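You operate a simulated robot arm through the tools that you are given. There is no shell and no other tool. Be economical: measure what you need, move in short steps, check, and stop when the job is done.

The job below is to be done with a simulated robot arm. You get a single attempt, and the scene is never put back.

Task
Play cassette T-342 from its start at Normal speed and stop at count 030.
Fine: load it, wind it back before Play; that speed alone; watch the counter, stop while it shows that count; leave it loaded, the speed set, the level dial as it is.
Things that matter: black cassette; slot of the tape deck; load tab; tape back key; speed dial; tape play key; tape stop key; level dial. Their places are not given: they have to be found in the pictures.

Only the result counts: the job must be done as asked and must still hold three seconds after the hand-in. Knocking over, shifting, dropping, spilling or breaking anything else fails it.

Robot
A 6-joint arm with a two-finger parallel gripper, fixed in place. Base frame: the origin is at the foot of the arm, x ahead of it, y to its left, z up; the work surface is at about z = 6. Units: mm, degrees, N and s.
With the tool pointing down near the work surface it reaches from about 180 to 460 mm from the base axis. Its first joint turns from -70.0 to 70.0 degrees. Payload 1.9 kg.
The tool frame sits at the grasp point between the pads (the TCP): z along the fingers, y along the line on which they close. The tips reach 23 mm beyond it. Largest opening 94 mm; finger width 38, thickness 10; the body of the gripper, 54 by 96 mm, starts 39 mm behind the TCP.
Orientation is that of the tool frame in the base frame, as a unit quaternion [w, x, y, z]. With the fingers straight down and closing along the base's y, the tool's x points along the base's -x, its y along +y and its z along -z.

Tools
- The arm moves only by the tool play_rows. Its argument "plan" is a list of rows, each a list of 7 numbers: the shift along the base's x, y, z in units of 25 mm (1.0 is 25 mm), then the turn, a rotation vector about the base's x, y, z in units of 4 degrees (1.0 is 4 degrees), then the opening, from 0 (shut) to 1 (fully open). In form: [[dx, dy, dz, rx, ry, rz, claw], ...]. A call has 1 to 12 rows; each row shifts and turns the commanded pose from where the row before left it. A call with a number of a shift or a turn outside -1 to 1 is refused whole. Rows are played at 5 a second. More than 50 mm and 8.6 degrees between two rows, or a gripper value outside its range, and nothing of the call is played. Where a pose cannot be reached the arm comes as near as it can. A force on the tool above 90 N (or 10 N above the force at the start of the call, whichever is more), or a blocked arm, ends the call early, and 0.2 s more pass. The fingers move at their own pace (about 108 mm/s each) and stop on an object; they squeeze with about 33 N. The grip force told is the motor's: it shows also when the fingers shut on nothing. Time passes only in rows, and 0.2 s behind the last, so rows that do not move let the fingers close. It gives the time, the measured TCP pose, the force on the tool (base axes), the opening and the grip force at its end, in the units of the frame above (readings bear some noise).
- Cameras (640 x 400 px; columns grow to the right, rows downward): "scene" is fixed at [47.2, 301.7, 439.6]; the picture's right is [-0.85, -0.52, 0.00], its down [-0.22, 0.36, -0.91] and it looks along [0.47, -0.77, -0.42] (base axes); focal length 276 px, centre (320, 200). "wrist" rides on the gripper at [-39, 0, -44] in the tool frame; the picture's right is [0.00, -1.00, 0.00], its down [0.97, 0.00, -0.24] and it looks along [0.24, 0.00, 0.97] (tool axes); focal length 218 px, centre (320, 200).
- snapshot(camera): a new picture of that camera. It takes no simulated time.
- pixel_to_xyz(camera, pixels): for up to 12 pixels [column, row] of the newest picture of that camera ("zoom" is the newest enlarged one), the place [x, y, z] in the base frame of the surface seen there, good to about 3 mm. It takes no simulated time.
- close_up(camera, box): a new picture of the part [left, top, right, bottom] of that camera's present view, enlarged. It takes no simulated time.
- sign_off(): hands the job in; it is judged then, once.

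Work in short steps. Measure before you move; look again where a grasp or a placing could have gone wrong, and mend it. You have 80 turns and 34 pictures in all, those below and enlarged ones among them. Open the gripper and draw the arm clear of the work before you hand the job in, unless the task says otherwise; then end with one line.

The tools are called after "Request:" by a JSON object that holds its "name" and its "arguments". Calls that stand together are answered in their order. play_rows: Moves the arm, as the interface text tells. Its arguments: {"type":"object","properties":{"plan":{"type":"array","items":{"type":"array","items":{"type":"number"}}}},"required":["plan"]} The other tools are called the same way: snapshot (camera) takes a picture; pixel_to_xyz (camera, pixels) gives the place of the surface under pixels of a picture; close_up (camera, box) takes an enlarged picture of a part of a camera's view; sign_off () hands the job in.

At the start:

```text
clock: 0.0
tcp_pos: [299.1, 61.4, 288.8]
tcp_rot: [-0.001, 0.002, 1.0, 0.0]
contact_force: [-0.6, 0.6, 0.7]
width: 93.8
grasp_force: 0.0
```

scene: 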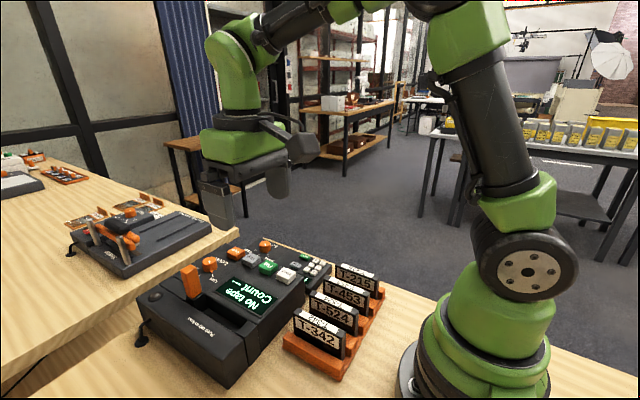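
wrist: 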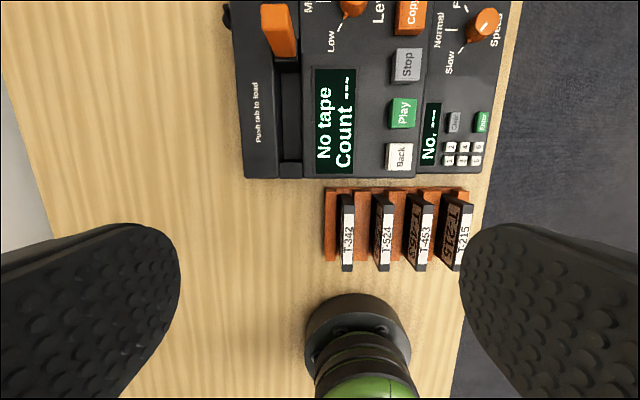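

I start with enlarged views of the deck and the cassette rack.

Request:
{"name": "close_up", "arguments": {"camera": "scene", "box": [120, 220, 400, 395]}}

Request:
{"name": "close_up", "arguments": {"camera": "wrist", "box": [220, 0, 540, 200]}}

```text
2.29 times, centred on (260, 308) of scene
```

zoom: 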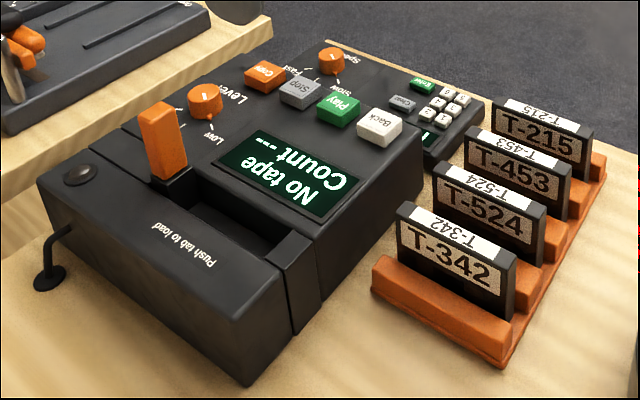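

```text
2.00 times, centred on (380, 100) of wrist
```

zoom: 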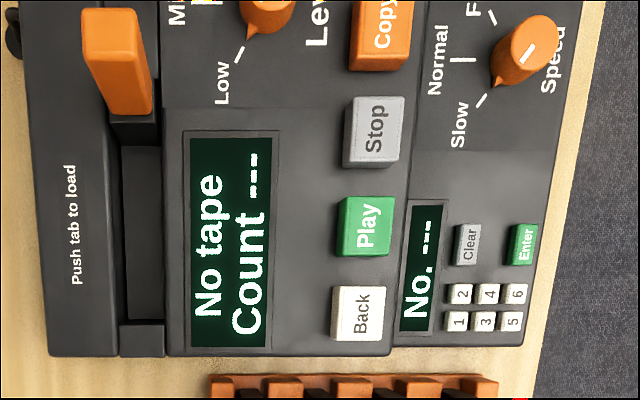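

The slot is the recess below the orange tab (zoom 140,230), and the keys are Back, Play and Stop. I measure these points.

Request:
{"name": "pixel_to_xyz", "arguments": {"camera": "zoom", "pixels": [[110, 15], [140, 130], [140, 150], [140, 235], [140, 315], [140, 345], [360, 312], [368, 225], [372, 132], [528, 50], [70, 230], [180, 230]]}}

Request:
{"name": "pixel_to_xyz", "arguments": {"camera": "wrist", "pixels": [[349, 200], [348, 235], [347, 266], [342, 235], [354, 235], [331, 192], [331, 255], [380, 235], [365, 215], [425, 235], [390, 190], [264, 130]]}}

Request:
{"name": "close_up", "arguments": {"camera": "wrist", "box": [310, 170, 490, 282]}}

```text
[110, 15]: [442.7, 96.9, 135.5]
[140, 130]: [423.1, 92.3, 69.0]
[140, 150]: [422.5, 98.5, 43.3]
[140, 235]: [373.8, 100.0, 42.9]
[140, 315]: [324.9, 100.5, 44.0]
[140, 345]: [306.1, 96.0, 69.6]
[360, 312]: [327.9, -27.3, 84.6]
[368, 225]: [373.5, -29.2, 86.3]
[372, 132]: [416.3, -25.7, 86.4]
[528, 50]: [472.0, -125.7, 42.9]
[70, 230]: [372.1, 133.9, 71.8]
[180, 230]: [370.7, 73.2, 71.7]
```

```text
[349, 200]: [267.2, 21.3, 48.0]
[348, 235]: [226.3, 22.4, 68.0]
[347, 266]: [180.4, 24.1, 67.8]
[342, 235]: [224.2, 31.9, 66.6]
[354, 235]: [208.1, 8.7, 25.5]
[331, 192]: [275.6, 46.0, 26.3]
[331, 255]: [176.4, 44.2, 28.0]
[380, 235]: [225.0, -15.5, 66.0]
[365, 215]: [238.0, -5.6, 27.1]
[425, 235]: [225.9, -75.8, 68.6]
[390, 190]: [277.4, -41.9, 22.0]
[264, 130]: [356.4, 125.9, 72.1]
```

```text
3.56 times, centred on (400, 226) of wrist
```

zoom: 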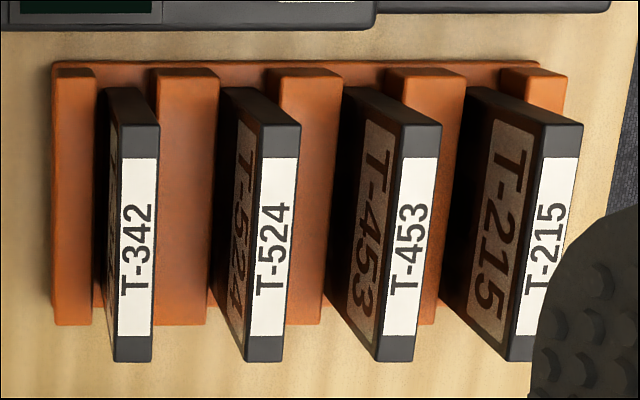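

The cassette T-342 is the leftmost in the rack. I measure its top ends and edges.

Request:
{"name": "pixel_to_xyz", "arguments": {"camera": "zoom", "pixels": [[136, 130], [136, 145], [134, 345], [132, 356], [124, 240], [150, 240], [110, 200], [130, 105], [250, 240], [287, 240], [180, 200], [75, 200]]}}

Request:
{"name": "pixel_to_xyz", "arguments": {"camera": "scene", "pixels": [[293, 316], [342, 338], [318, 330], [316, 320], [342, 352], [298, 330], [190, 275], [193, 290], [187, 300], [220, 310], [320, 260]]}}

```text
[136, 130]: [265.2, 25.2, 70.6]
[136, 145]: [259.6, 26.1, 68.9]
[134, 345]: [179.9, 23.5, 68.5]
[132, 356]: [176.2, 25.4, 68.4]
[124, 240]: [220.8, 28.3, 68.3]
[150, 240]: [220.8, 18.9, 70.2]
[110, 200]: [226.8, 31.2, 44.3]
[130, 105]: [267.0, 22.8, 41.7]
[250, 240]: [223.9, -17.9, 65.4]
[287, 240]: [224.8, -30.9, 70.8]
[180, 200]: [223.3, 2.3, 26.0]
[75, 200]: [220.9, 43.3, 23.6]
```

```text
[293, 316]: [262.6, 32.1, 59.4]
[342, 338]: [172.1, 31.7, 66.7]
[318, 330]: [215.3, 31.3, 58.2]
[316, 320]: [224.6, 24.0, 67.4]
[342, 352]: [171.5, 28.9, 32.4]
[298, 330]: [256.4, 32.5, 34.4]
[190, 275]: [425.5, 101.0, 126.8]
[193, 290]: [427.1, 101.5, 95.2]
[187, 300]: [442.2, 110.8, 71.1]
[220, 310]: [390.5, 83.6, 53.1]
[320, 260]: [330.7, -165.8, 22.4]
```

The cassette is centred near (220, 24), top z≈68, about 14 thick. I take closer views of the tab/slot and measure the dial and its marks.

Request:
{"name": "close_up", "arguments": {"camera": "scene", "box": [135, 225, 255, 350]}}

Request:
{"name": "close_up", "arguments": {"camera": "wrist", "box": [430, 0, 520, 80]}}

```text
3.20 times, centred on (195, 288) of scene
```

zoom: 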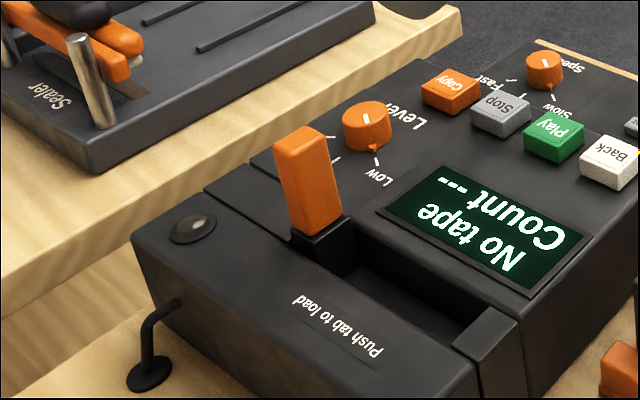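

```text
5.00 times, centred on (475, 40) of wrist
```

zoom: 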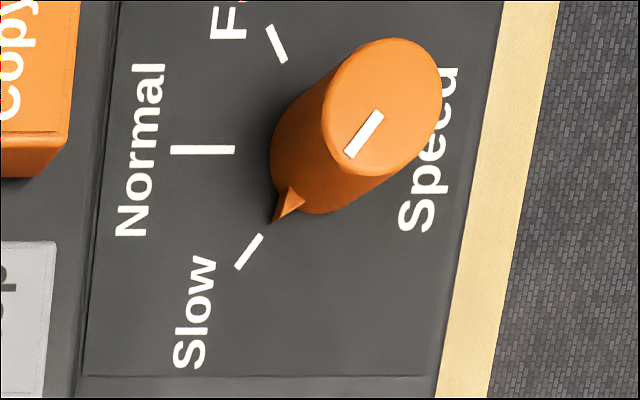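

Dial points at Slow. I measure the knob, marks and tab.

Request:
{"name": "pixel_to_xyz", "arguments": {"camera": "zoom", "pixels": [[205, 150], [250, 250], [278, 45], [385, 105], [335, 95], [440, 90], [395, 45], [350, 160], [276, 218], [380, 160], [300, 150], [420, 200]]}}

Request:
{"name": "pixel_to_xyz", "arguments": {"camera": "wrist", "pixels": [[265, 10], [278, 40], [292, 10], [276, 5], [285, 50], [292, 58], [290, 75], [290, 120], [297, 120], [283, 120], [290, 155], [290, 168]]}}

```text
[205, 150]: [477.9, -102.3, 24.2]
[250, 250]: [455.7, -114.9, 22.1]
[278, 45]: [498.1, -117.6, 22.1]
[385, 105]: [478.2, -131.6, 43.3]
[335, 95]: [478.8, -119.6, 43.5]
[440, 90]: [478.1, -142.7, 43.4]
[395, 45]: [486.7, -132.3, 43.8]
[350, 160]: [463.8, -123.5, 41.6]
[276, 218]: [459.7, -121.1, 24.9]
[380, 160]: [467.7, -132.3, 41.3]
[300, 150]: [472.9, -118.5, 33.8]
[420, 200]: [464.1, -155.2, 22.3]
```

```text
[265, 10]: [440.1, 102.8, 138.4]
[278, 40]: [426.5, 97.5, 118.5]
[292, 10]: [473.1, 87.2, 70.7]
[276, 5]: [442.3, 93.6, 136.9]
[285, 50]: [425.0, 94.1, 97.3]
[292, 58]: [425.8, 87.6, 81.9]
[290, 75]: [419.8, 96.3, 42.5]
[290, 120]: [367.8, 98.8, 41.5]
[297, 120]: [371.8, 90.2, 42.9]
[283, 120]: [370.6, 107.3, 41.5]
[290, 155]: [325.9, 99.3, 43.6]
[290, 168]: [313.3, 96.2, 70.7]
```

The cassette sits at x 173–267, y centre ≈24. I'll grip it off-centre (x≈202) so the camera stays clear of the tab later; first move above it.

Request:
{"name": "play_rows", "arguments": {"plan": [[-0.65, -0.25, -0.9, 0, 0, 0, 0.45], [-0.65, -0.25, -0.9, 0, 0, 0, 0.45], [-0.65, -0.25, -0.9, 0, 0, 0, 0.45], [-0.65, -0.25, -0.9, 0, 0, 0, 0.45], [-0.65, -0.25, -0.9, 0, 0, 0, 0.45], [-0.65, -0.25, -0.9, 0, 0, 0, 0.45], [0, 0, 0, 0, 0, 0, 0.45]]}}

Request:
{"name": "snapshot", "arguments": {"camera": "wrist"}}

```text
clock: 1.6
tcp_pos: [204.2, 25.5, 154.4]
tcp_rot: [0.0, 0.002, 1.0, 0.0]
contact_force: [0.5, 0.1, 0.3]
width: 42.2
grasp_force: 0.1
```

```text
26 pictures are left
```

wrist: 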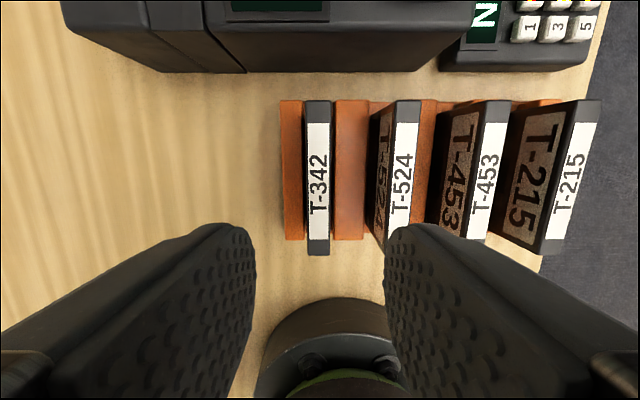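

The cassette's centre column is 318, in line with the gripper. I descend to TCP z≈71 and close.

Request:
{"name": "play_rows", "arguments": {"plan": [[0, 0, -0.834, 0, 0, 0, 0.45], [0, 0, -0.834, 0, 0, 0, 0.45], [0, 0, -0.834, 0, 0, 0, 0.45], [0, 0, -0.834, 0, 0, 0, 0.45], [0, 0, 0, 0, 0, 0, 0.3], [0, 0, 0, 0, 0, 0, 0], [0, 0, 0, 0, 0, 0, 0], [0, 0, 0, 0, 0, 0, 0]]}}

```text
clock: 3.4
tcp_pos: [204.6, 25.0, 70.5]
tcp_rot: [0.0, 0.001, 1.0, 0.0]
contact_force: [-0.4, -0.7, 0.0]
width: 14.3
grasp_force: 32.9
```

Gripped (width 14.3). I lift it straight up.

Request:
{"name": "play_rows", "arguments": {"plan": [[0, 0, 0.4, 0, 0, 0, 0], [0, 0, 0.8, 0, 0, 0, 0], [0, 0, 1, 0, 0, 0, 0], [0, 0, 1, 0, 0, 0, 0], [0, 0, 1, 0, 0, 0, 0], [0, 0, 0, 0, 0, 0, 0]]}}

Request:
{"name": "snapshot", "arguments": {"camera": "scene"}}

Request:
{"name": "snapshot", "arguments": {"camera": "wrist"}}

```text
clock: 4.8
tcp_pos: [203.5, 24.1, 175.0]
tcp_rot: [0.0, 0.0, 1.0, 0.001]
contact_force: [0.4, 0.0, -0.6]
width: 14.3
grasp_force: 32.8
```

```text
25 pictures are left
```

scene: 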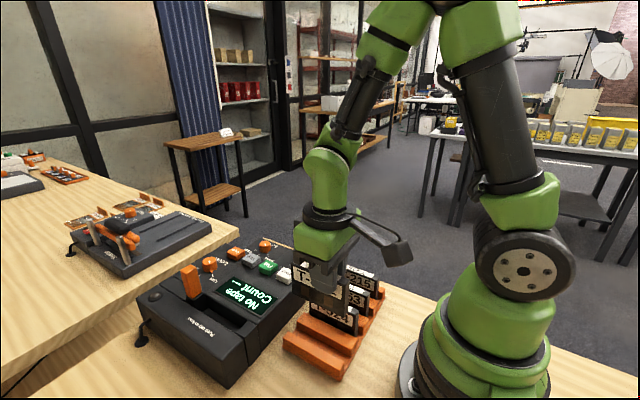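

```text
24 pictures are left
```

wrist: 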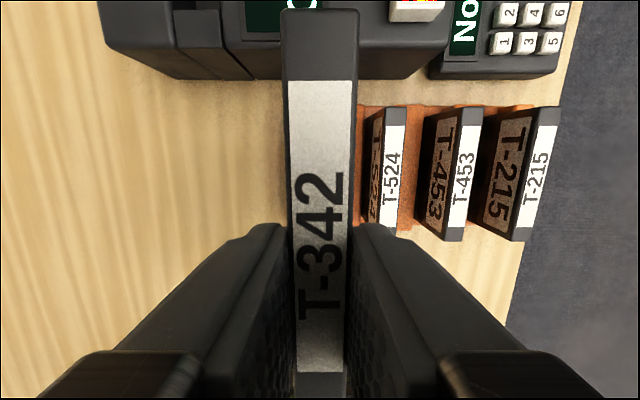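

Cassette hangs straight. Before placing, I measure the slot's rims precisely from a close-up.

Request:
{"name": "close_up", "arguments": {"camera": "scene", "box": [180, 285, 260, 345]}}

```text
6.67 times, centred on (220, 315) of scene
```

zoom: 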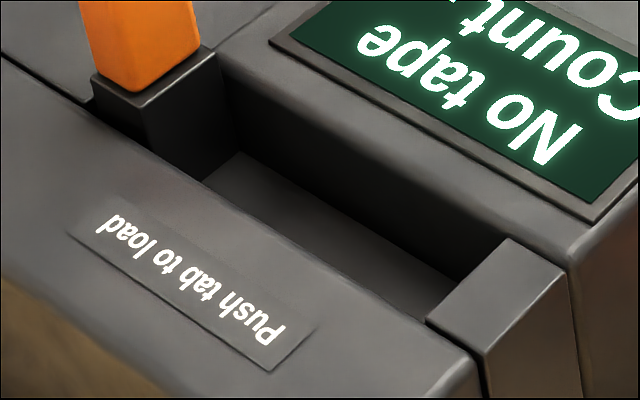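

Request:
{"name": "pixel_to_xyz", "arguments": {"camera": "zoom", "pixels": [[300, 232], [195, 172], [400, 295], [330, 130], [450, 205], [225, 65], [440, 315], [500, 245], [215, 140], [150, 100], [200, 70], [300, 200]]}}

```text
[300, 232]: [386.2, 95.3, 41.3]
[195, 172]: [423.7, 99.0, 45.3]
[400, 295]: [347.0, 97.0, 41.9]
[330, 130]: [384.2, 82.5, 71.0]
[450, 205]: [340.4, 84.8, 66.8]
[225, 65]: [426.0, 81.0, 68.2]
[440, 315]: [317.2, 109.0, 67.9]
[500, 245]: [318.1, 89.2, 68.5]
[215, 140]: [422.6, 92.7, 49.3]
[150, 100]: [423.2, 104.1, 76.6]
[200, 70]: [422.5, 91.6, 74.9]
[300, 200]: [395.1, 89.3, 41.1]
```

Slot: y 83–107, x 320–422, floor z≈42. I move over it (TCP target x 355, y 95.5) at a height clearing the tab.

Request:
{"name": "play_rows", "arguments": {"plan": [[0, 0, 1, 0, 0, 0, 0], [0, 0, 0.6, 0, 0, 0, 0], [0.87, 0.41, 0, 0, 0, 0, 0], [0.87, 0.41, 0, 0, 0, 0, 0], [0.87, 0.41, 0, 0, 0, 0, 0], [0.87, 0.41, 0, 0, 0, 0, 0], [0.87, 0.41, 0, 0, 0, 0, 0], [0.87, 0.41, 0, 0, 0, 0, 0], [0.8, 0.4, 0, 0, 0, 0, 0], [0, 0, 0, 0, 0, 0, 0]]}}

Request:
{"name": "snapshot", "arguments": {"camera": "scene"}}

```text
clock: 7.0
tcp_pos: [355.4, 95.1, 216.5]
tcp_rot: [0.0, 0.001, 1.0, 0.0]
contact_force: [0.8, 0.3, 0.3]
width: 14.2
grasp_force: 33.0
```

```text
22 pictures are left
```

scene: 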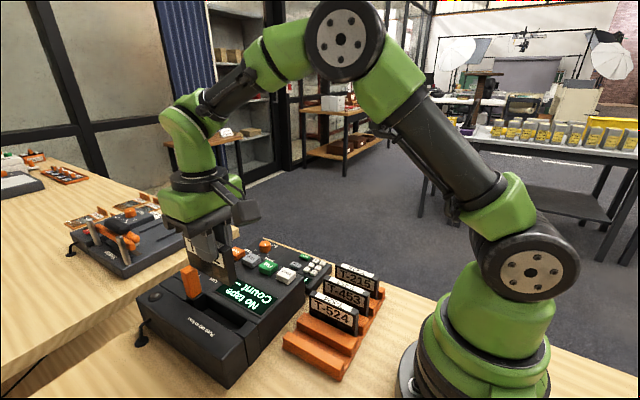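

I check the hanging cassette's position close up.

Request:
{"name": "close_up", "arguments": {"camera": "scene", "box": [160, 220, 260, 300]}}

```text
5.00 times, centred on (210, 260) of scene
```

zoom: 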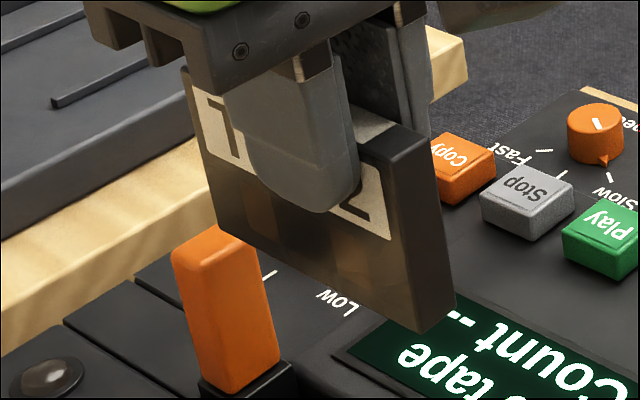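

Request:
{"name": "pixel_to_xyz", "arguments": {"camera": "zoom", "pixels": [[222, 230], [186, 80], [418, 322], [412, 328], [388, 160], [320, 280], [440, 310], [435, 140], [405, 240]]}}

```text
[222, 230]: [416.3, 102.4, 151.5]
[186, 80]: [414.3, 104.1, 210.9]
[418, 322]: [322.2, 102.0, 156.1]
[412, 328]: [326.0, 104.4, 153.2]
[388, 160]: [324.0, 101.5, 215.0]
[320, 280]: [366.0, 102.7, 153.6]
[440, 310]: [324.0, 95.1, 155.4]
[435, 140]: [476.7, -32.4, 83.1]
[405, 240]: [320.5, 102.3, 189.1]
```

Cassette spans x 322–417, y centre 95, bottom 64 below TCP. I shift +1.5 mm in x and lower it to just above the floor.

Request:
{"name": "play_rows", "arguments": {"plan": [[0.06, 0.02, -0.9, 0, 0, 0, 0], [0, 0, -0.9, 0, 0, 0, 0], [0, 0, -0.9, 0, 0, 0, 0], [0, 0, -0.6, 0, 0, 0, 0], [0, 0, -0.5, 0, 0, 0, 0], [0, 0, -0.3, 0, 0, 0, 0], [0, 0, -0.2, 0, 0, 0, 0], [0, 0, 0, 0, 0, 0, 0]]}}

Request:
{"name": "close_up", "arguments": {"camera": "scene", "box": [140, 220, 280, 350]}}

```text
clock: 8.8
tcp_pos: [355.1, 97.2, 108.1]
tcp_rot: [0.0, 0.001, 1.0, 0.0]
contact_force: [0.0, 0.6, -0.3]
width: 14.1
grasp_force: 33.3
```

```text
3.08 times, centred on (210, 285) of scene
```

zoom: 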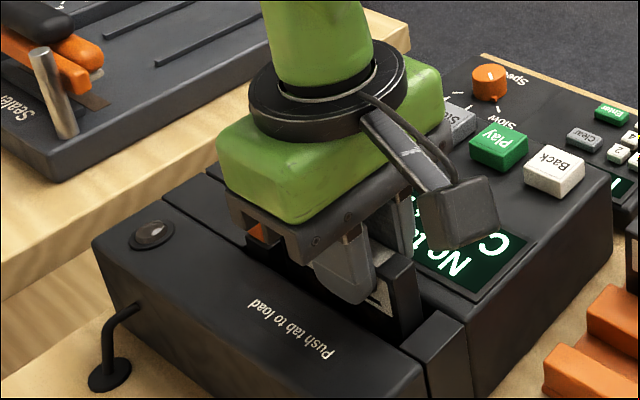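

The cassette is in the slot with no contact force. I lower 2 mm more, open modestly, and rise.

Request:
{"name": "play_rows", "arguments": {"plan": [[0, 0, -0.08, 0, 0, 0, 0], [0, 0, 0, 0, 0, 0, 0], [0, 0, 0, 0, 0, 0, 0.3], [0, 0, 0, 0, 0, 0, 0.4], [0, 0, 0, 0, 0, 0, 0.4], [0, 0, 0.5, 0, 0, 0, 0.4], [0, 0, 1, 0, 0, 0, 0.4], [0, 0, 1, 0, 0, 0, 0.4], [0, 0, 1, 0, 0, 0, 0.4], [0, 0, 1, 0, 0, 0, 0.4], [0, 0, 0, 0, 0, 0, 0.4]]}}

Request:
{"name": "close_up", "arguments": {"camera": "scene", "box": [140, 220, 280, 350]}}

Request:
{"name": "snapshot", "arguments": {"camera": "wrist"}}

```text
clock: 11.2
tcp_pos: [354.7, 97.1, 217.6]
tcp_rot: [0.001, 0.0, 1.0, 0.0]
contact_force: [0.1, 0.0, -1.0]
width: 37.8
grasp_force: 0.0
```

```text
3.08 times, centred on (210, 285) of scene
```

zoom: 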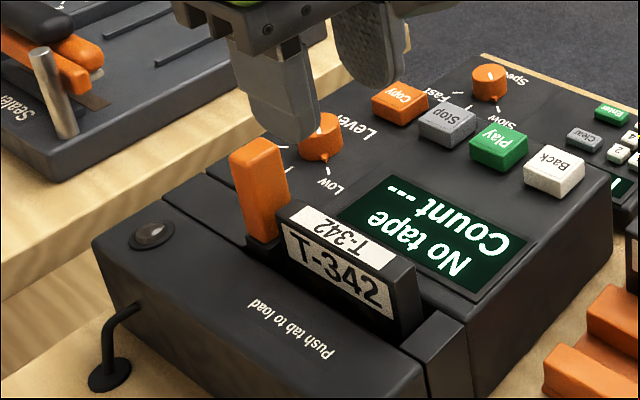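

```text
18 pictures are left
```

wrist: 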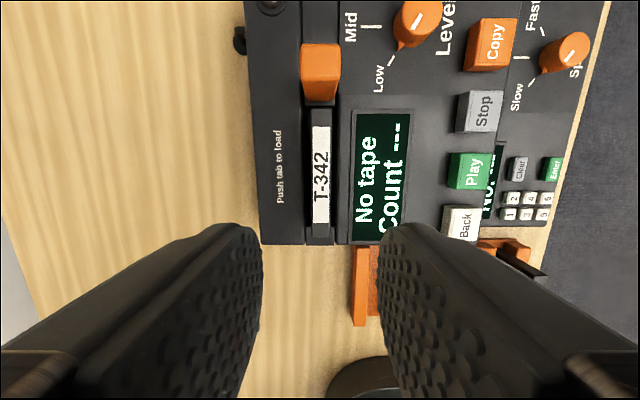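

Cassette seated. Now I measure the tab, which I'll grip by its upper sides and push toward the cassette.

Request:
{"name": "pixel_to_xyz", "arguments": {"camera": "wrist", "pixels": [[320, 47], [320, 68], [304, 55], [337, 55], [320, 85], [320, 98], [320, 130], [320, 230], [320, 30], [320, 10], [467, 222], [484, 112]]}}

```text
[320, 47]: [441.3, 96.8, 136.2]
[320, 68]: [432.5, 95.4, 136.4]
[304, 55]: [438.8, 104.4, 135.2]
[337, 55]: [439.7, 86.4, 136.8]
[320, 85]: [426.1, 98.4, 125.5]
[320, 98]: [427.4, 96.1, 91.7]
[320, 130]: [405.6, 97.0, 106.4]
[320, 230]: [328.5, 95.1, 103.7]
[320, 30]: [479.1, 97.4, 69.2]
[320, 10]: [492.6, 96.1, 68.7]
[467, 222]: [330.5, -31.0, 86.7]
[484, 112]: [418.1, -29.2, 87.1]
```

I move over the tab, descend with open fingers around it to TCP z≈136, and close.

Request:
{"name": "play_rows", "arguments": {"plan": [[0.8, -0.02, 0, 0, 0, 0, 0.45], [0.8, -0.02, 0, 0, 0, 0, 0.45], [0.8, 0, 0, 0, 0, 0, 0.45], [0.85, 0, 0, 0, 0, 0, 0.45], [0, 0, -0.8, 0, 0, 0, 0.45], [0, 0, -0.9, 0, 0, 0, 0.45], [0, 0, -0.9, 0, 0, 0, 0.45], [0, 0, -0.6, 0, 0, 0, 0.45], [0, 0, 0, 0, 0, 0, 0], [0, 0, 0, 0, 0, 0, 0], [0, 0, 0, 0, 0, 0, 0]]}}

Request:
{"name": "close_up", "arguments": {"camera": "scene", "box": [140, 220, 280, 350]}}

```text
clock: 13.6
tcp_pos: [435.1, 97.2, 139.1]
tcp_rot: [0.001, 0.001, 1.0, 0.001]
contact_force: [6.3, 30.1, -1.5]
width: 21.3
grasp_force: 45.0
```

```text
3.08 times, centred on (210, 285) of scene
```

zoom: 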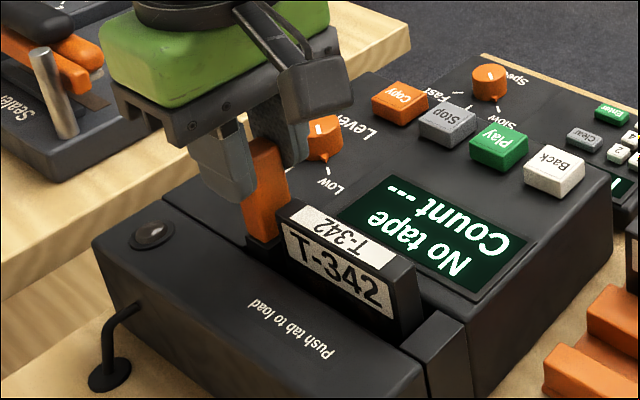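

Gripping the tab, with a side force of 30 N in +y; I ease +1 mm in y, then push a little in −x.

Request:
{"name": "play_rows", "arguments": {"plan": [[0, 0.04, 0, 0, 0, 0, 0], [-0.1, 0.0, 0, 0, 0, 0, 0], [-0.1, 0, 0, 0, 0, 0, 0], [-0.1, 0, 0, 0, 0, 0, 0]]}}

Request:
{"name": "close_up", "arguments": {"camera": "scene", "box": [140, 220, 280, 350]}}

```text
clock: 14.6
tcp_pos: [431.7, 97.0, 139.3]
tcp_rot: [0.005, -0.001, 1.0, 0.001]
contact_force: [42.1, 22.6, -1.6]
width: 21.5
grasp_force: 44.9
```

```text
3.08 times, centred on (210, 285) of scene
```

zoom: 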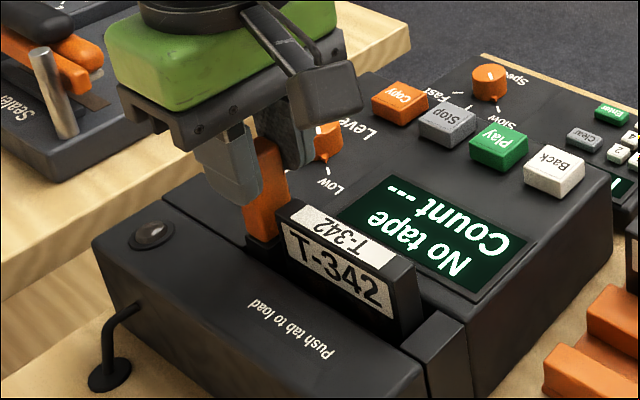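

The tab resists −x with 42 N and has not moved. I back off and probe +x gently.

Request:
{"name": "play_rows", "arguments": {"plan": [[0.15, 0, 0, 0, 0, 0, 0], [0.15, 0, 0, 0, 0, 0, 0], [0.1, 0, 0, 0, 0, 0, 0], [0.1, 0, 0, 0, 0, 0, 0]]}}

```text
clock: 15.6
tcp_pos: [439.4, 96.3, 136.1]
tcp_rot: [-0.005, 0.002, 1.0, 0.001]
contact_force: [-42.7, 13.3, 1.0]
width: 21.2
grasp_force: 45.3
```

Also resisted in +x. I recentre and probe downward.

Request:
{"name": "play_rows", "arguments": {"plan": [[-0.2, 0, 0, 0, 0, 0, 0], [0, 0, -0.1, 0, 0, 0, 0], [0, 0, -0.1, 0, 0, 0, 0], [0, 0, -0.1, 0, 0, 0, 0]]}}

Request:
{"name": "close_up", "arguments": {"camera": "scene", "box": [140, 220, 280, 350]}}

```text
clock: 16.6
tcp_pos: [436.7, 96.7, 132.9]
tcp_rot: [0.006, 0.0, 1.0, 0.001]
contact_force: [40.6, 32.3, 0.7]
width: 21.7
grasp_force: 45.3
```

```text
3.08 times, centred on (210, 285) of scene
```

zoom: 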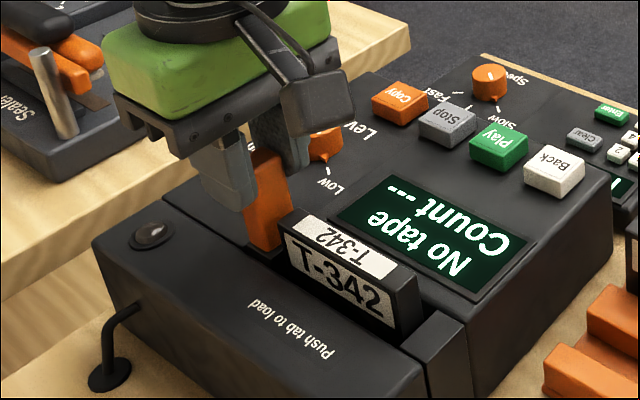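

The cassette seems to have shifted slightly toward −x. I open the fingers, raise, and compare the tab position.

Request:
{"name": "play_rows", "arguments": {"plan": [[0, 0, 0, 0, 0, 0, 0.45], [0, 0, 0, 0, 0, 0, 0.45], [0, 0, 0.8, 0, 0, 0, 0.45], [0, 0, 0.8, 0, 0, 0, 0.45], [0, 0, 0.4, 0, 0, 0, 0.2], [0, 0, 0, 0, 0, 0, 0]]}}

Request:
{"name": "close_up", "arguments": {"camera": "scene", "box": [140, 220, 280, 350]}}

```text
clock: 18.0
tcp_pos: [435.9, 96.7, 181.0]
tcp_rot: [-0.001, 0.001, 1.0, 0.001]
contact_force: [-0.3, -1.1, 0.0]
width: 0.0
grasp_force: 32.9
```

```text
3.08 times, centred on (210, 285) of scene
```

zoom: 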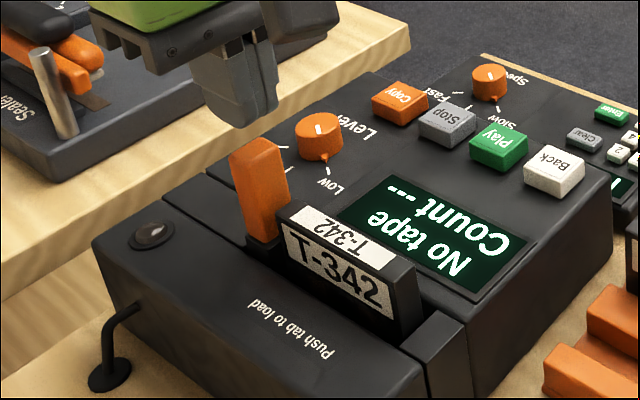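

The tab sprang back to the same place. I'll press it from above with closed fingers (tab top z≈136 → contact at TCP≈159), watching the force.

Request:
{"name": "play_rows", "arguments": {"plan": [[0, 0, -0.5, 0, 0, 0, 0], [0, 0, -0.4, 0, 0, 0, 0], [0, 0, -0.1, 0, 0, 0, 0], [0, 0, -0.1, 0, 0, 0, 0]]}}

```text
clock: 19.0
tcp_pos: [436.0, 96.7, 154.0]
tcp_rot: [0.0, 0.0, 1.0, -0.001]
contact_force: [0.7, 0.8, 1.1]
width: 0.0
grasp_force: 33.3
```

Request:
{"name": "play_rows", "arguments": {"plan": [[0, 0, -0.1, 0, 0, 0, 0], [0, 0, -0.1, 0, 0, 0, 0], [0, 0, -0.1, 0, 0, 0, 0]]}}

Request:
{"name": "close_up", "arguments": {"camera": "scene", "box": [140, 220, 280, 350]}}

```text
clock: 19.8
tcp_pos: [436.7, 96.2, 145.2]
tcp_rot: [0.0, 0.0, 1.0, 0.001]
contact_force: [-0.9, 0.8, 0.0]
width: 0.0
grasp_force: 33.2
```

```text
3.08 times, centred on (210, 285) of scene
```

zoom: 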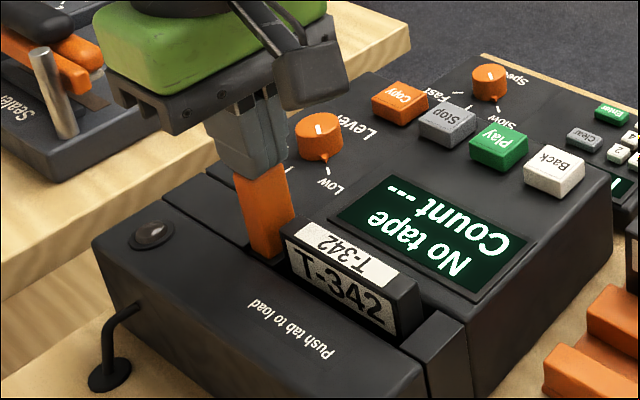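

The tab and cassette sink together with almost no force, so it is a push-down tray. I keep pressing.

Request:
{"name": "play_rows", "arguments": {"plan": [[0, 0, -0.16, 0, 0, 0, 0], [0, 0, -0.16, 0, 0, 0, 0], [0, 0, -0.16, 0, 0, 0, 0], [0, 0, -0.16, 0, 0, 0, 0]]}}

Request:
{"name": "close_up", "arguments": {"camera": "scene", "box": [140, 220, 280, 350]}}

```text
clock: 20.8
tcp_pos: [436.4, 96.6, 129.1]
tcp_rot: [0.001, 0.001, 1.0, -0.001]
contact_force: [0.6, -0.9, 0.9]
width: 0.0
grasp_force: 32.8
```

```text
3.08 times, centred on (210, 285) of scene
```

zoom: 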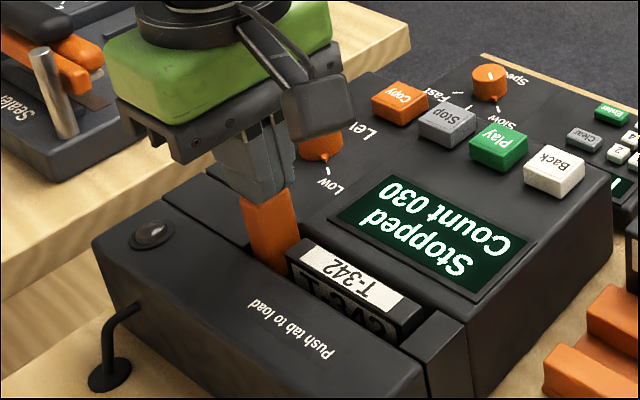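

It now reads "Stopped, Count 030" – loaded. I press 2 mm further to be sure of latching, then lift clear and check it stays.

Request:
{"name": "play_rows", "arguments": {"plan": [[0, 0, -0.08, 0, 0, 0, 0], [0, 0, 0, 0, 0, 0, 0], [0, 0, 0.5, 0, 0, 0, 0], [0, 0, 1, 0, 0, 0, 0], [0, 0, 1, 0, 0, 0, 0], [0, 0, 0.5, 0, 0, 0, 0], [0, 0, 0, 0, 0, 0, 0]]}}

Request:
{"name": "snapshot", "arguments": {"camera": "wrist"}}

```text
clock: 22.4
tcp_pos: [436.1, 96.5, 202.4]
tcp_rot: [0.001, 0.001, 1.0, -0.001]
contact_force: [0.2, 0.6, -0.6]
width: 0.0
grasp_force: 33.0
```

```text
11 pictures are left
```

wrist: 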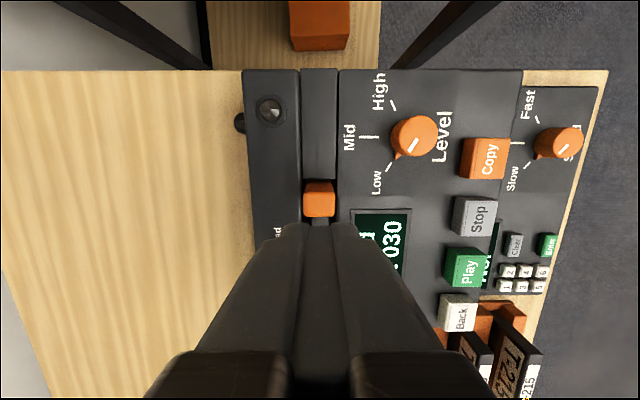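

Latched: the display still shows 030. Next the Back key at about (329.5, −29, top z 86): I move above it and press with closed fingers.

Request:
{"name": "play_rows", "arguments": {"plan": [[-0.713, -0.837, -0.4, 0, 0, 0, 0], [-0.713, -0.837, -0.4, 0, 0, 0, 0], [-0.713, -0.837, -0.4, 0, 0, 0, 0], [-0.713, -0.837, -0.4, 0, 0, 0, 0], [-0.713, -0.837, -0.4, 0, 0, 0, 0], [-0.713, -0.837, -0.5, 0, 0, 0, 0], [0, 0, -0.5, 0, 0, 0, 0], [0, 0, -0.5, 0, 0, 0, 0], [0, 0, -0.16, 0, 0, 0, 0], [0, 0, -0.12, 0, 0, 0, 0]]}}

```text
clock: 24.6
tcp_pos: [329.7, -29.7, 107.7]
tcp_rot: [0.0, 0.001, 1.0, 0.0]
contact_force: [0.0, 0.1, -0.3]
width: 0.2
grasp_force: 33.2
```

Request:
{"name": "play_rows", "arguments": {"plan": [[0, 0, -0.12, 0, 0, 0, 0], [0, 0, 0, 0, 0, 0, 0]]}}

Request:
{"name": "close_up", "arguments": {"camera": "scene", "box": [140, 220, 320, 350]}}

```text
clock: 25.2
tcp_pos: [328.6, -29.2, 105.2]
tcp_rot: [0.001, 0.001, 1.0, 0.0]
contact_force: [1.4, 0.0, 1.1]
width: 0.2
grasp_force: 32.8
```

```text
3.08 times, centred on (230, 285) of scene
```

zoom: 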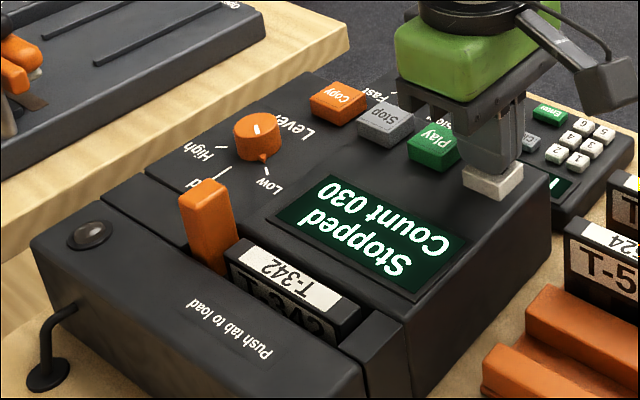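

Back is touched but not triggered. I press 4 mm further, then look.

Request:
{"name": "play_rows", "arguments": {"plan": [[0, 0, -0.08, 0, 0, 0, 0], [0, 0, -0.08, 0, 0, 0, 0], [0, 0, 0, 0, 0, 0, 0]]}}

Request:
{"name": "close_up", "arguments": {"camera": "scene", "box": [200, 240, 320, 320]}}

```text
clock: 26.0
tcp_pos: [329.1, -28.8, 101.7]
tcp_rot: [0.001, 0.001, 1.0, 0.001]
contact_force: [-1.4, -0.2, 12.1]
width: 0.1
grasp_force: 33.0
```

```text
5.00 times, centred on (260, 280) of scene
```

zoom: 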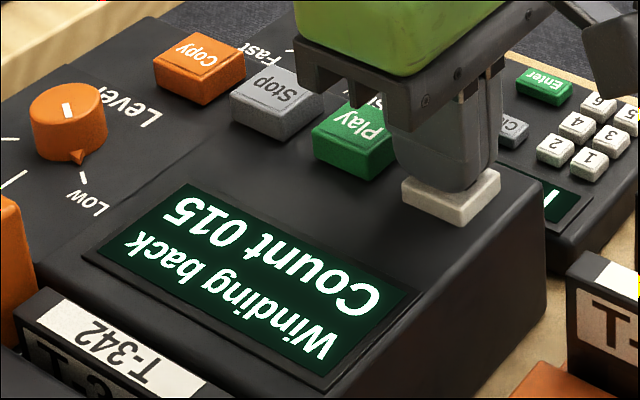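

It is winding back (015) and the key bottoms at z≈101.7. I lift off and move over the speed dial at (477, −131), tilting the tool 20° outward so that it reaches.

Request:
{"name": "play_rows", "arguments": {"plan": [[0, 0, 1, 0, 0, 0, 0], [0, 0, 1, 0, 0, 0, 0], [0, 0, 0.7, 0, 0, 0, 0.48], [0.808, -0.586, -0.2, 0, -1, 0, 0.48], [0.808, -0.586, -0.2, 0, -1, 0, 0.48], [0.808, -0.586, -0.2, 0, -1, 0, 0.48], [0.808, -0.586, -0.2, 0, -1, 0, 0.48], [0.808, -0.586, -0.2, 0, -1, 0, 0.48], [0.808, -0.586, -0.2, 0, 0, 0, 0.48], [0.808, -0.586, -0.2, 0, 0, 0, 0.48], [0, 0, 0, 0, 0, 0, 0.48]]}}

Request:
{"name": "snapshot", "arguments": {"camera": "wrist"}}

```text
clock: 28.4
tcp_pos: [470.4, -130.1, 133.0]
tcp_rot: [0.173, 0.001, 0.985, 0.001]
contact_force: [-0.9, -0.2, -0.1]
width: 44.7
grasp_force: 0.1
```

```text
8 pictures are left
```

wrist: 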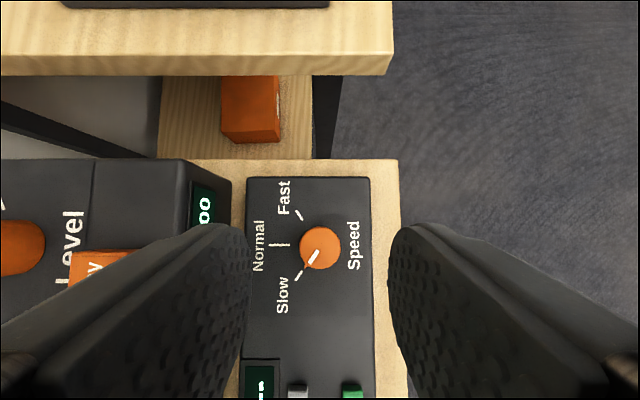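

The pose was reached. I measure the knob and pointer in this picture.

Request:
{"name": "pixel_to_xyz", "arguments": {"camera": "wrist", "pixels": [[320, 248], [320, 230], [320, 266], [302, 248], [338, 248], [304, 271], [298, 276], [280, 244], [299, 214], [340, 320]]}}

```text
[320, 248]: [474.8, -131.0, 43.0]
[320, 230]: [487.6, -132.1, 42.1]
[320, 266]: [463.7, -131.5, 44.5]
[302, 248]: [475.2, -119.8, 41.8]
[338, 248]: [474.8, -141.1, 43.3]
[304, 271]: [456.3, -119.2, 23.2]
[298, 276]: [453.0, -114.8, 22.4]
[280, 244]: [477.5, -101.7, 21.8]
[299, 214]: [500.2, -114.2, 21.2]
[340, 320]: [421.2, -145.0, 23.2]
```

Knob centre is (476, −131); Slow→Normal is about −55°. I descend to TCP z≈56 and close on the knob.

Request:
{"name": "play_rows", "arguments": {"plan": [[-0.03, -0.03, -0.9, 0, 0, 0, 0.48], [0, 0, -0.9, 0, 0, 0, 0.48], [0, 0, -0.7, 0, 0, 0, 0.48], [0, 0, -0.5, 0, 0, 0, 0.48], [0, 0, 0, 0, 0, 0, 0.48], [0, 0, 0, 0, 0, 0, 0.1], [0, 0, 0, 0, 0, 0, 0], [0, 0, 0, 0, 0, 0, 0]]}}

```text
clock: 30.2
tcp_pos: [469.2, -129.3, 57.9]
tcp_rot: [0.174, 0.0, 0.985, 0.001]
contact_force: [5.6, 18.4, -2.9]
width: 26.8
grasp_force: 45.5
```

Knob gripped (26.8 mm). I turn it −27.5° about the knob axis, easing +1.5 mm in y for the side force.

Request:
{"name": "play_rows", "arguments": {"plan": [[0.004, 0.026, 0, 0, 0, -0.982, 0], [0.004, 0.026, 0, 0, 0, -0.982, 0], [0.004, 0.026, 0, 0, 0, -0.982, 0], [0.004, 0.026, 0, 0, 0, -0.982, 0], [0.004, 0.026, 0, 0, 0, -0.982, 0], [0.004, 0.026, 0, 0, 0, -0.982, 0], [0.004, 0.026, 0, 0, 0, -0.982, 0]]}}

Request:
{"name": "snapshot", "arguments": {"camera": "wrist"}}

```text
clock: 31.8
tcp_pos: [470.2, -127.6, 58.7]
tcp_rot: [0.169, 0.236, 0.956, -0.041]
contact_force: [5.0, 19.0, -3.7]
width: 26.6
grasp_force: 45.2
```

```text
7 pictures are left
```

wrist: 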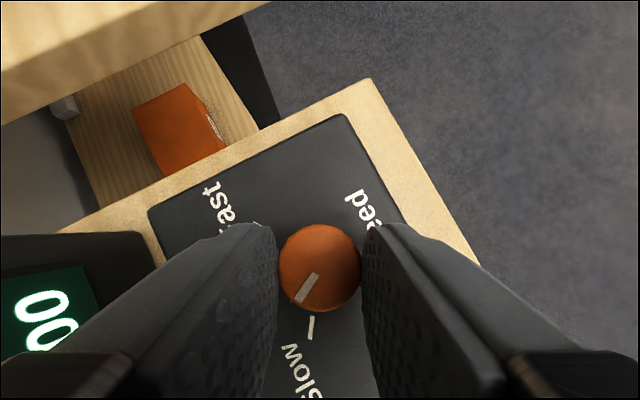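

The knob follows the gripper (its line is turned past the Slow mark at (311,328)). I turn the remaining −27.5°.

Request:
{"name": "play_rows", "arguments": {"plan": [[0.012, 0.014, 0, 0, 0, -0.982, 0], [0.012, 0.014, 0, 0, 0, -0.982, 0], [0.012, 0.014, 0, 0, 0, -0.982, 0], [0.012, 0.014, 0, 0, 0, -0.982, 0], [0.012, 0.014, 0, 0, 0, -0.982, 0], [0.012, 0.014, 0, 0, 0, -0.982, 0], [0.012, 0.014, 0, 0, 0, -0.982, 0], [0, 0, 0, 0, 0, 0, 0], [0, 0, 0, 0, 0, 0, 0.5], [0, 0, 0, 0, 0, 0, 0.5], [0, 0, 0.5, 0, 0, 0, 0.5], [0, 0, 1, 0, 0, 0, 0.5]]}}

```text
clock: 34.4
tcp_pos: [472.9, -125.1, 97.0]
tcp_rot: [0.154, 0.455, 0.873, -0.08]
contact_force: [-0.7, -0.3, 1.0]
width: 47.1
grasp_force: 0.1
```

I rise further and look at the dial.

Request:
{"name": "play_rows", "arguments": {"plan": [[0, 0, 1, 0, 0, 0, 0.5], [0, 0, 1, 0, 0, 0, 0.5], [-0.4, 0, 0.6, 0, 0, 0, 0.5], [0, 0, 0, 0, 0, 0, 0.5]]}}

Request:
{"name": "snapshot", "arguments": {"camera": "wrist"}}

```text
clock: 35.4
tcp_pos: [463.9, -124.4, 161.5]
tcp_rot: [0.154, 0.456, 0.873, -0.081]
contact_force: [0.2, -0.2, 0.7]
width: 46.9
grasp_force: 0.1
```

```text
6 pictures are left
```

wrist: 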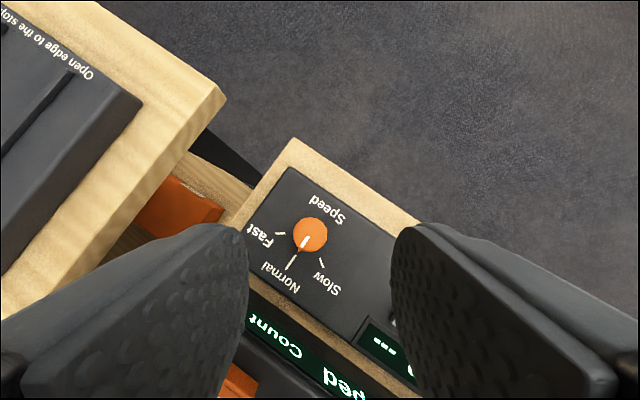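

The pointer now sits on Normal and the deck says "…ped". I bring the gripper back to vertical, closed, above the Play key.

Request:
{"name": "play_rows", "arguments": {"plan": [[-0.3, 0, 0.2, 0, 0, 0.982, 0], [-0.3, 0, 0.2, 0, 0, 0.982, 0], [-0.3, 0.3, 0, 0, 0, 0.982, 0], [-0.3, 0.3, 0, 0, 0, 0.982, 0], [-0.3, 0.3, 0, 0, 0, 0.982, 0], [-0.3, 0.3, 0, 0, 0, 0.982, 0], [-0.3, 0.3, 0, 0, 0, 0.982, 0], [-0.3, 0.3, 0, 0, 0, 0.982, 0], [-0.3, 0.3, 0, 0, 0, 0.982, 0], [-0.3, 0.3, 0, 0, 0, 0.982, 0], [-0.3, 0.3, 0, 0, 0, 0.982, 0], [-0.3, 0.3, 0, 0, 0, 0.982, 0]]}}

Request:
{"name": "play_rows", "arguments": {"plan": [[0, 0.3, 0, 0, 0, 0.982, 0], [0, 0.3, 0, 0, 0, 0.982, 0], [0, 0.2, 0, 0, 1, 0, 0], [0, 0, 0, 0, 1, 0, 0], [0, 0, 0, 0, 1, 0, 0], [0, 0, 0, 0, 1, 0, 0], [0, 0, 0, 0, 1, 0, 0], [0, 0, 0, 0, 0, 0, 0]]}}

```text
clock: 38.0
tcp_pos: [371.1, -48.8, 171.5]
tcp_rot: [0.173, 0.067, 0.982, -0.012]
contact_force: [0.5, -0.5, 0.2]
width: 0.0
grasp_force: 32.9
```

```text
clock: 39.8
tcp_pos: [372.9, -30.6, 172.7]
tcp_rot: [0.0, 0.001, 1.0, 0.001]
contact_force: [-1.3, 0.5, 0.3]
width: 0.2
grasp_force: 33.0
```

At the Play key. I press it (to z≈101.7), lift and hover over Stop at (417, −28) in one go.

Request:
{"name": "play_rows", "arguments": {"plan": [[0, 0.03, -0.8, 0, 0, 0, 0], [0, 0.03, -0.8, 0, 0, 0, 0], [0, 0, -0.8, 0, 0, 0, 0], [0, 0, -0.24, 0, 0, 0, 0], [0, 0, -0.22, 0, 0, 0, 0], [0, 0, 0, 0, 0, 0, 0], [0, 0, 0.5, 0, 0, 0, 0], [0, 0, 0.5, 0, 0, 0, 0], [0.9, 0.02, 0, 0, 0, 0, 0], [0.88, 0.02, 0, 0, 0, 0, 0]]}}

Request:
{"name": "close_up", "arguments": {"camera": "scene", "box": [200, 240, 320, 320]}}

```text
clock: 42.0
tcp_pos: [416.9, -27.9, 125.6]
tcp_rot: [0.001, 0.001, 1.0, 0.0]
contact_force: [-0.3, -0.3, 0.2]
width: 0.0
grasp_force: 33.7
```

```text
5.00 times, centred on (260, 280) of scene
```

zoom: 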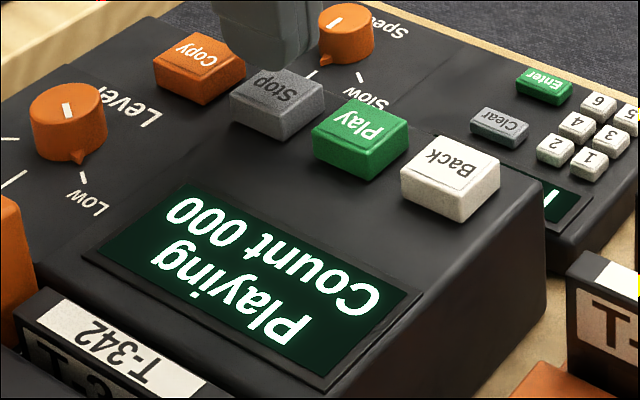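

Playing from 000. I lower to just above Stop (z≈112) and wait to measure the rate.

Request:
{"name": "play_rows", "arguments": {"plan": [[0, 0, -0.54, 0, 0, 0, 0], [0, 0, 0, 0, 0, 0, 0], [0, 0, 0, 0, 0, 0, 0], [0, 0, 0, 0, 0, 0, 0], [0, 0, 0, 0, 0, 0, 0], [0, 0, 0, 0, 0, 0, 0], [0, 0, 0, 0, 0, 0, 0], [0, 0, 0, 0, 0, 0, 0], [0, 0, 0, 0, 0, 0, 0], [0, 0, 0, 0, 0, 0, 0], [0, 0, 0, 0, 0, 0, 0], [0, 0, 0, 0, 0, 0, 0]]}}

Request:
{"name": "play_rows", "arguments": {"plan": [[0, 0, 0, 0, 0, 0, 0], [0, 0, 0, 0, 0, 0, 0], [0, 0, 0, 0, 0, 0, 0], [0, 0, 0, 0, 0, 0, 0], [0, 0, 0, 0, 0, 0, 0], [0, 0, 0, 0, 0, 0, 0], [0, 0, 0, 0, 0, 0, 0], [0, 0, 0, 0, 0, 0, 0], [0, 0, 0, 0, 0, 0, 0], [0, 0, 0, 0, 0, 0, 0], [0, 0, 0, 0, 0, 0, 0], [0, 0, 0, 0, 0, 0, 0]]}}

Request:
{"name": "close_up", "arguments": {"camera": "scene", "box": [200, 240, 320, 320]}}

```text
clock: 44.6
tcp_pos: [415.5, -26.3, 111.5]
tcp_rot: [0.0, 0.001, 1.0, 0.0]
contact_force: [0.8, 0.1, 0.5]
width: 0.0
grasp_force: 33.2
```

```text
clock: 47.2
tcp_pos: [417.2, -27.0, 110.7]
tcp_rot: [0.0, 0.001, 1.0, 0.0]
contact_force: [-1.0, 0.3, -0.5]
width: 0.0
grasp_force: 33.2
```

```text
5.00 times, centred on (260, 280) of scene
```

zoom: 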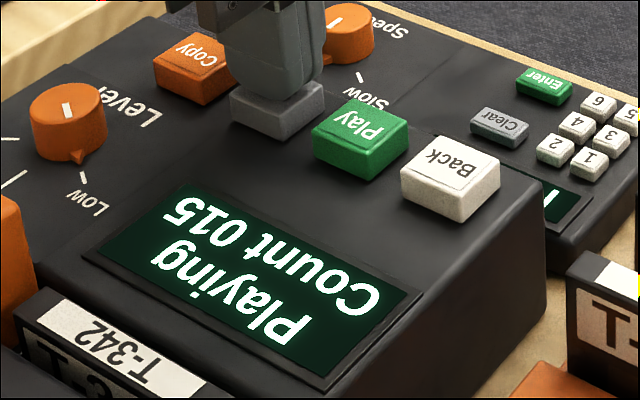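

Count 015 at 47.2 s; the steps may be coarse. I advance 1 s and look again.

Request:
{"name": "play_rows", "arguments": {"plan": [[0, 0, 0, 0, 0, 0, 0], [0, 0, 0, 0, 0, 0, 0], [0, 0, 0, 0, 0, 0, 0], [0, 0, 0, 0, 0, 0, 0]]}}

Request:
{"name": "close_up", "arguments": {"camera": "scene", "box": [200, 240, 320, 320]}}

```text
clock: 48.2
tcp_pos: [415.2, -26.5, 110.5]
tcp_rot: [0.001, 0.001, 1.0, -0.001]
contact_force: [0.7, 0.4, -0.1]
width: 0.1
grasp_force: 32.3
```

```text
5.00 times, centred on (260, 280) of scene
```

zoom: 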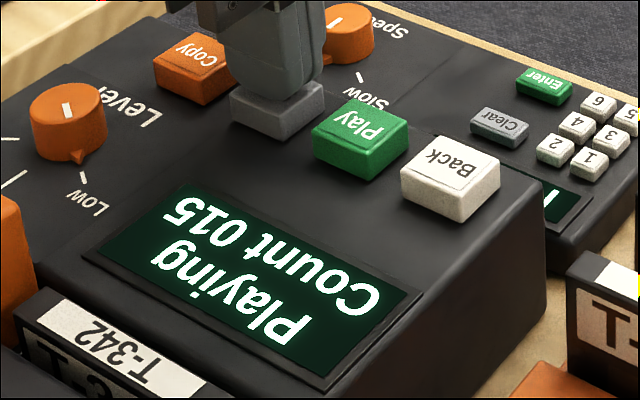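

Steps are of 15 counts, lasting 3.65–6.3 s. I wait to 50.8 s and look: if 030, I press at once.

Request:
{"name": "play_rows", "arguments": {"plan": [[0, 0, -0.08, 0, 0, 0, 0], [0, 0, 0, 0, 0, 0, 0], [0, 0, 0, 0, 0, 0, 0], [0, 0, 0, 0, 0, 0, 0], [0, 0, 0, 0, 0, 0, 0], [0, 0, 0, 0, 0, 0, 0], [0, 0, 0, 0, 0, 0, 0], [0, 0, 0, 0, 0, 0, 0], [0, 0, 0, 0, 0, 0, 0], [0, 0, 0, 0, 0, 0, 0], [0, 0, 0, 0, 0, 0, 0], [0, 0, 0, 0, 0, 0, 0]]}}

Request:
{"name": "close_up", "arguments": {"camera": "scene", "box": [200, 240, 320, 320]}}

```text
clock: 50.8
tcp_pos: [416.8, -26.5, 108.8]
tcp_rot: [0.0, 0.001, 1.0, 0.001]
contact_force: [0.1, 0.0, 0.3]
width: 0.0
grasp_force: 33.0
```

```text
5.00 times, centred on (260, 280) of scene
```

zoom: 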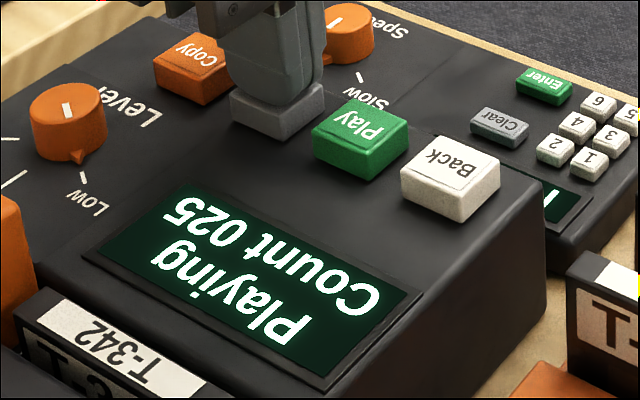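

It moves in steps of 5: 025 now. From all readings 030 should show about 52.8–53.7 s; I wait to 52.8 and check.

Request:
{"name": "play_rows", "arguments": {"plan": [[0, 0, 0, 0, 0, 0, 0], [0, 0, 0, 0, 0, 0, 0], [0, 0, 0, 0, 0, 0, 0], [0, 0, 0, 0, 0, 0, 0], [0, 0, 0, 0, 0, 0, 0], [0, 0, 0, 0, 0, 0, 0], [0, 0, 0, 0, 0, 0, 0], [0, 0, 0, 0, 0, 0, 0], [0, 0, 0, 0, 0, 0, 0]]}}

Request:
{"name": "close_up", "arguments": {"camera": "scene", "box": [200, 240, 320, 320]}}

```text
clock: 52.8
tcp_pos: [415.8, -26.6, 108.2]
tcp_rot: [0.0, 0.001, 1.0, 0.0]
contact_force: [-0.7, -0.6, -1.0]
width: 0.1
grasp_force: 33.2
```

```text
5.00 times, centred on (260, 280) of scene
```

zoom: 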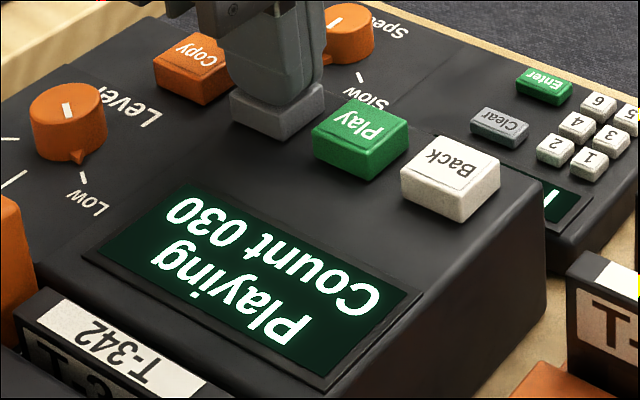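

It shows 030: press Stop now.

Request:
{"name": "play_rows", "arguments": {"plan": [[0, 0, -0.3, 0, 0, 0, 0]]}}

```text
clock: 53.2
tcp_pos: [416.6, -25.9, 101.6]
tcp_rot: [0.001, 0.001, 1.0, -0.002]
contact_force: [-2.4, -2.9, 5.8]
width: 0.0
grasp_force: 32.9
```

The key is down with 5.8 N. I press 1.5 mm more to be sure, then lift clear and move up.

Request:
{"name": "play_rows", "arguments": {"plan": [[0, 0, -0.06, 0, 0, 0, 0], [0, 0, 0.7, 0, 0, 0, 0], [0, 0, 1, 0, 0, 0, 0], [0, 0, 1, 0, 0, 0, 0], [-0.8, 0, 1, 0, 0, 0, 0.5], [-0.8, 0, 1, 0, 0, 0, 0.5], [-0.8, 0, 0.5, 0, 0, 0, 0.5], [0, 0, 0, 0, 0, 0, 0.5]]}}

Request:
{"name": "close_up", "arguments": {"camera": "scene", "box": [140, 220, 320, 340]}}

```text
clock: 55.0
tcp_pos: [356.0, -26.5, 232.3]
tcp_rot: [0.0, 0.0, 1.0, 0.001]
contact_force: [0.5, 0.3, 0.4]
width: 47.1
grasp_force: 0.1
```

```text
3.33 times, centred on (230, 280) of scene
```

zoom: 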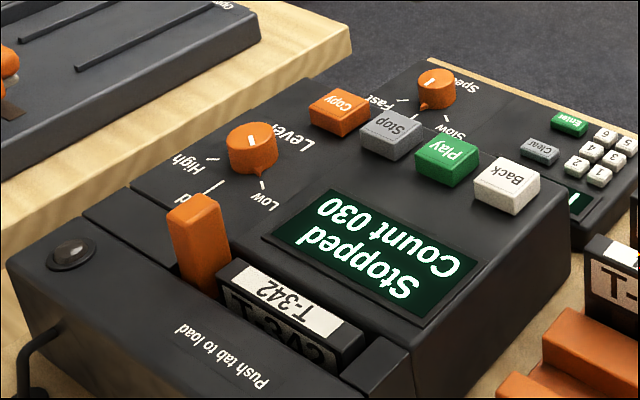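

The deck shows "Stopped, Count 030", the cassette is loaded and the dial is on Normal. The gripper is open and the arm is clear, so I hand the job in.

Request:
{"name": "sign_off", "arguments": {}}

```text
The job is handed in.
```

T-342 was loaded and wound back to the start, then played at Normal and stopped at count 030; it is still loaded, the speed is on Normal, and I did not touch the level dial.
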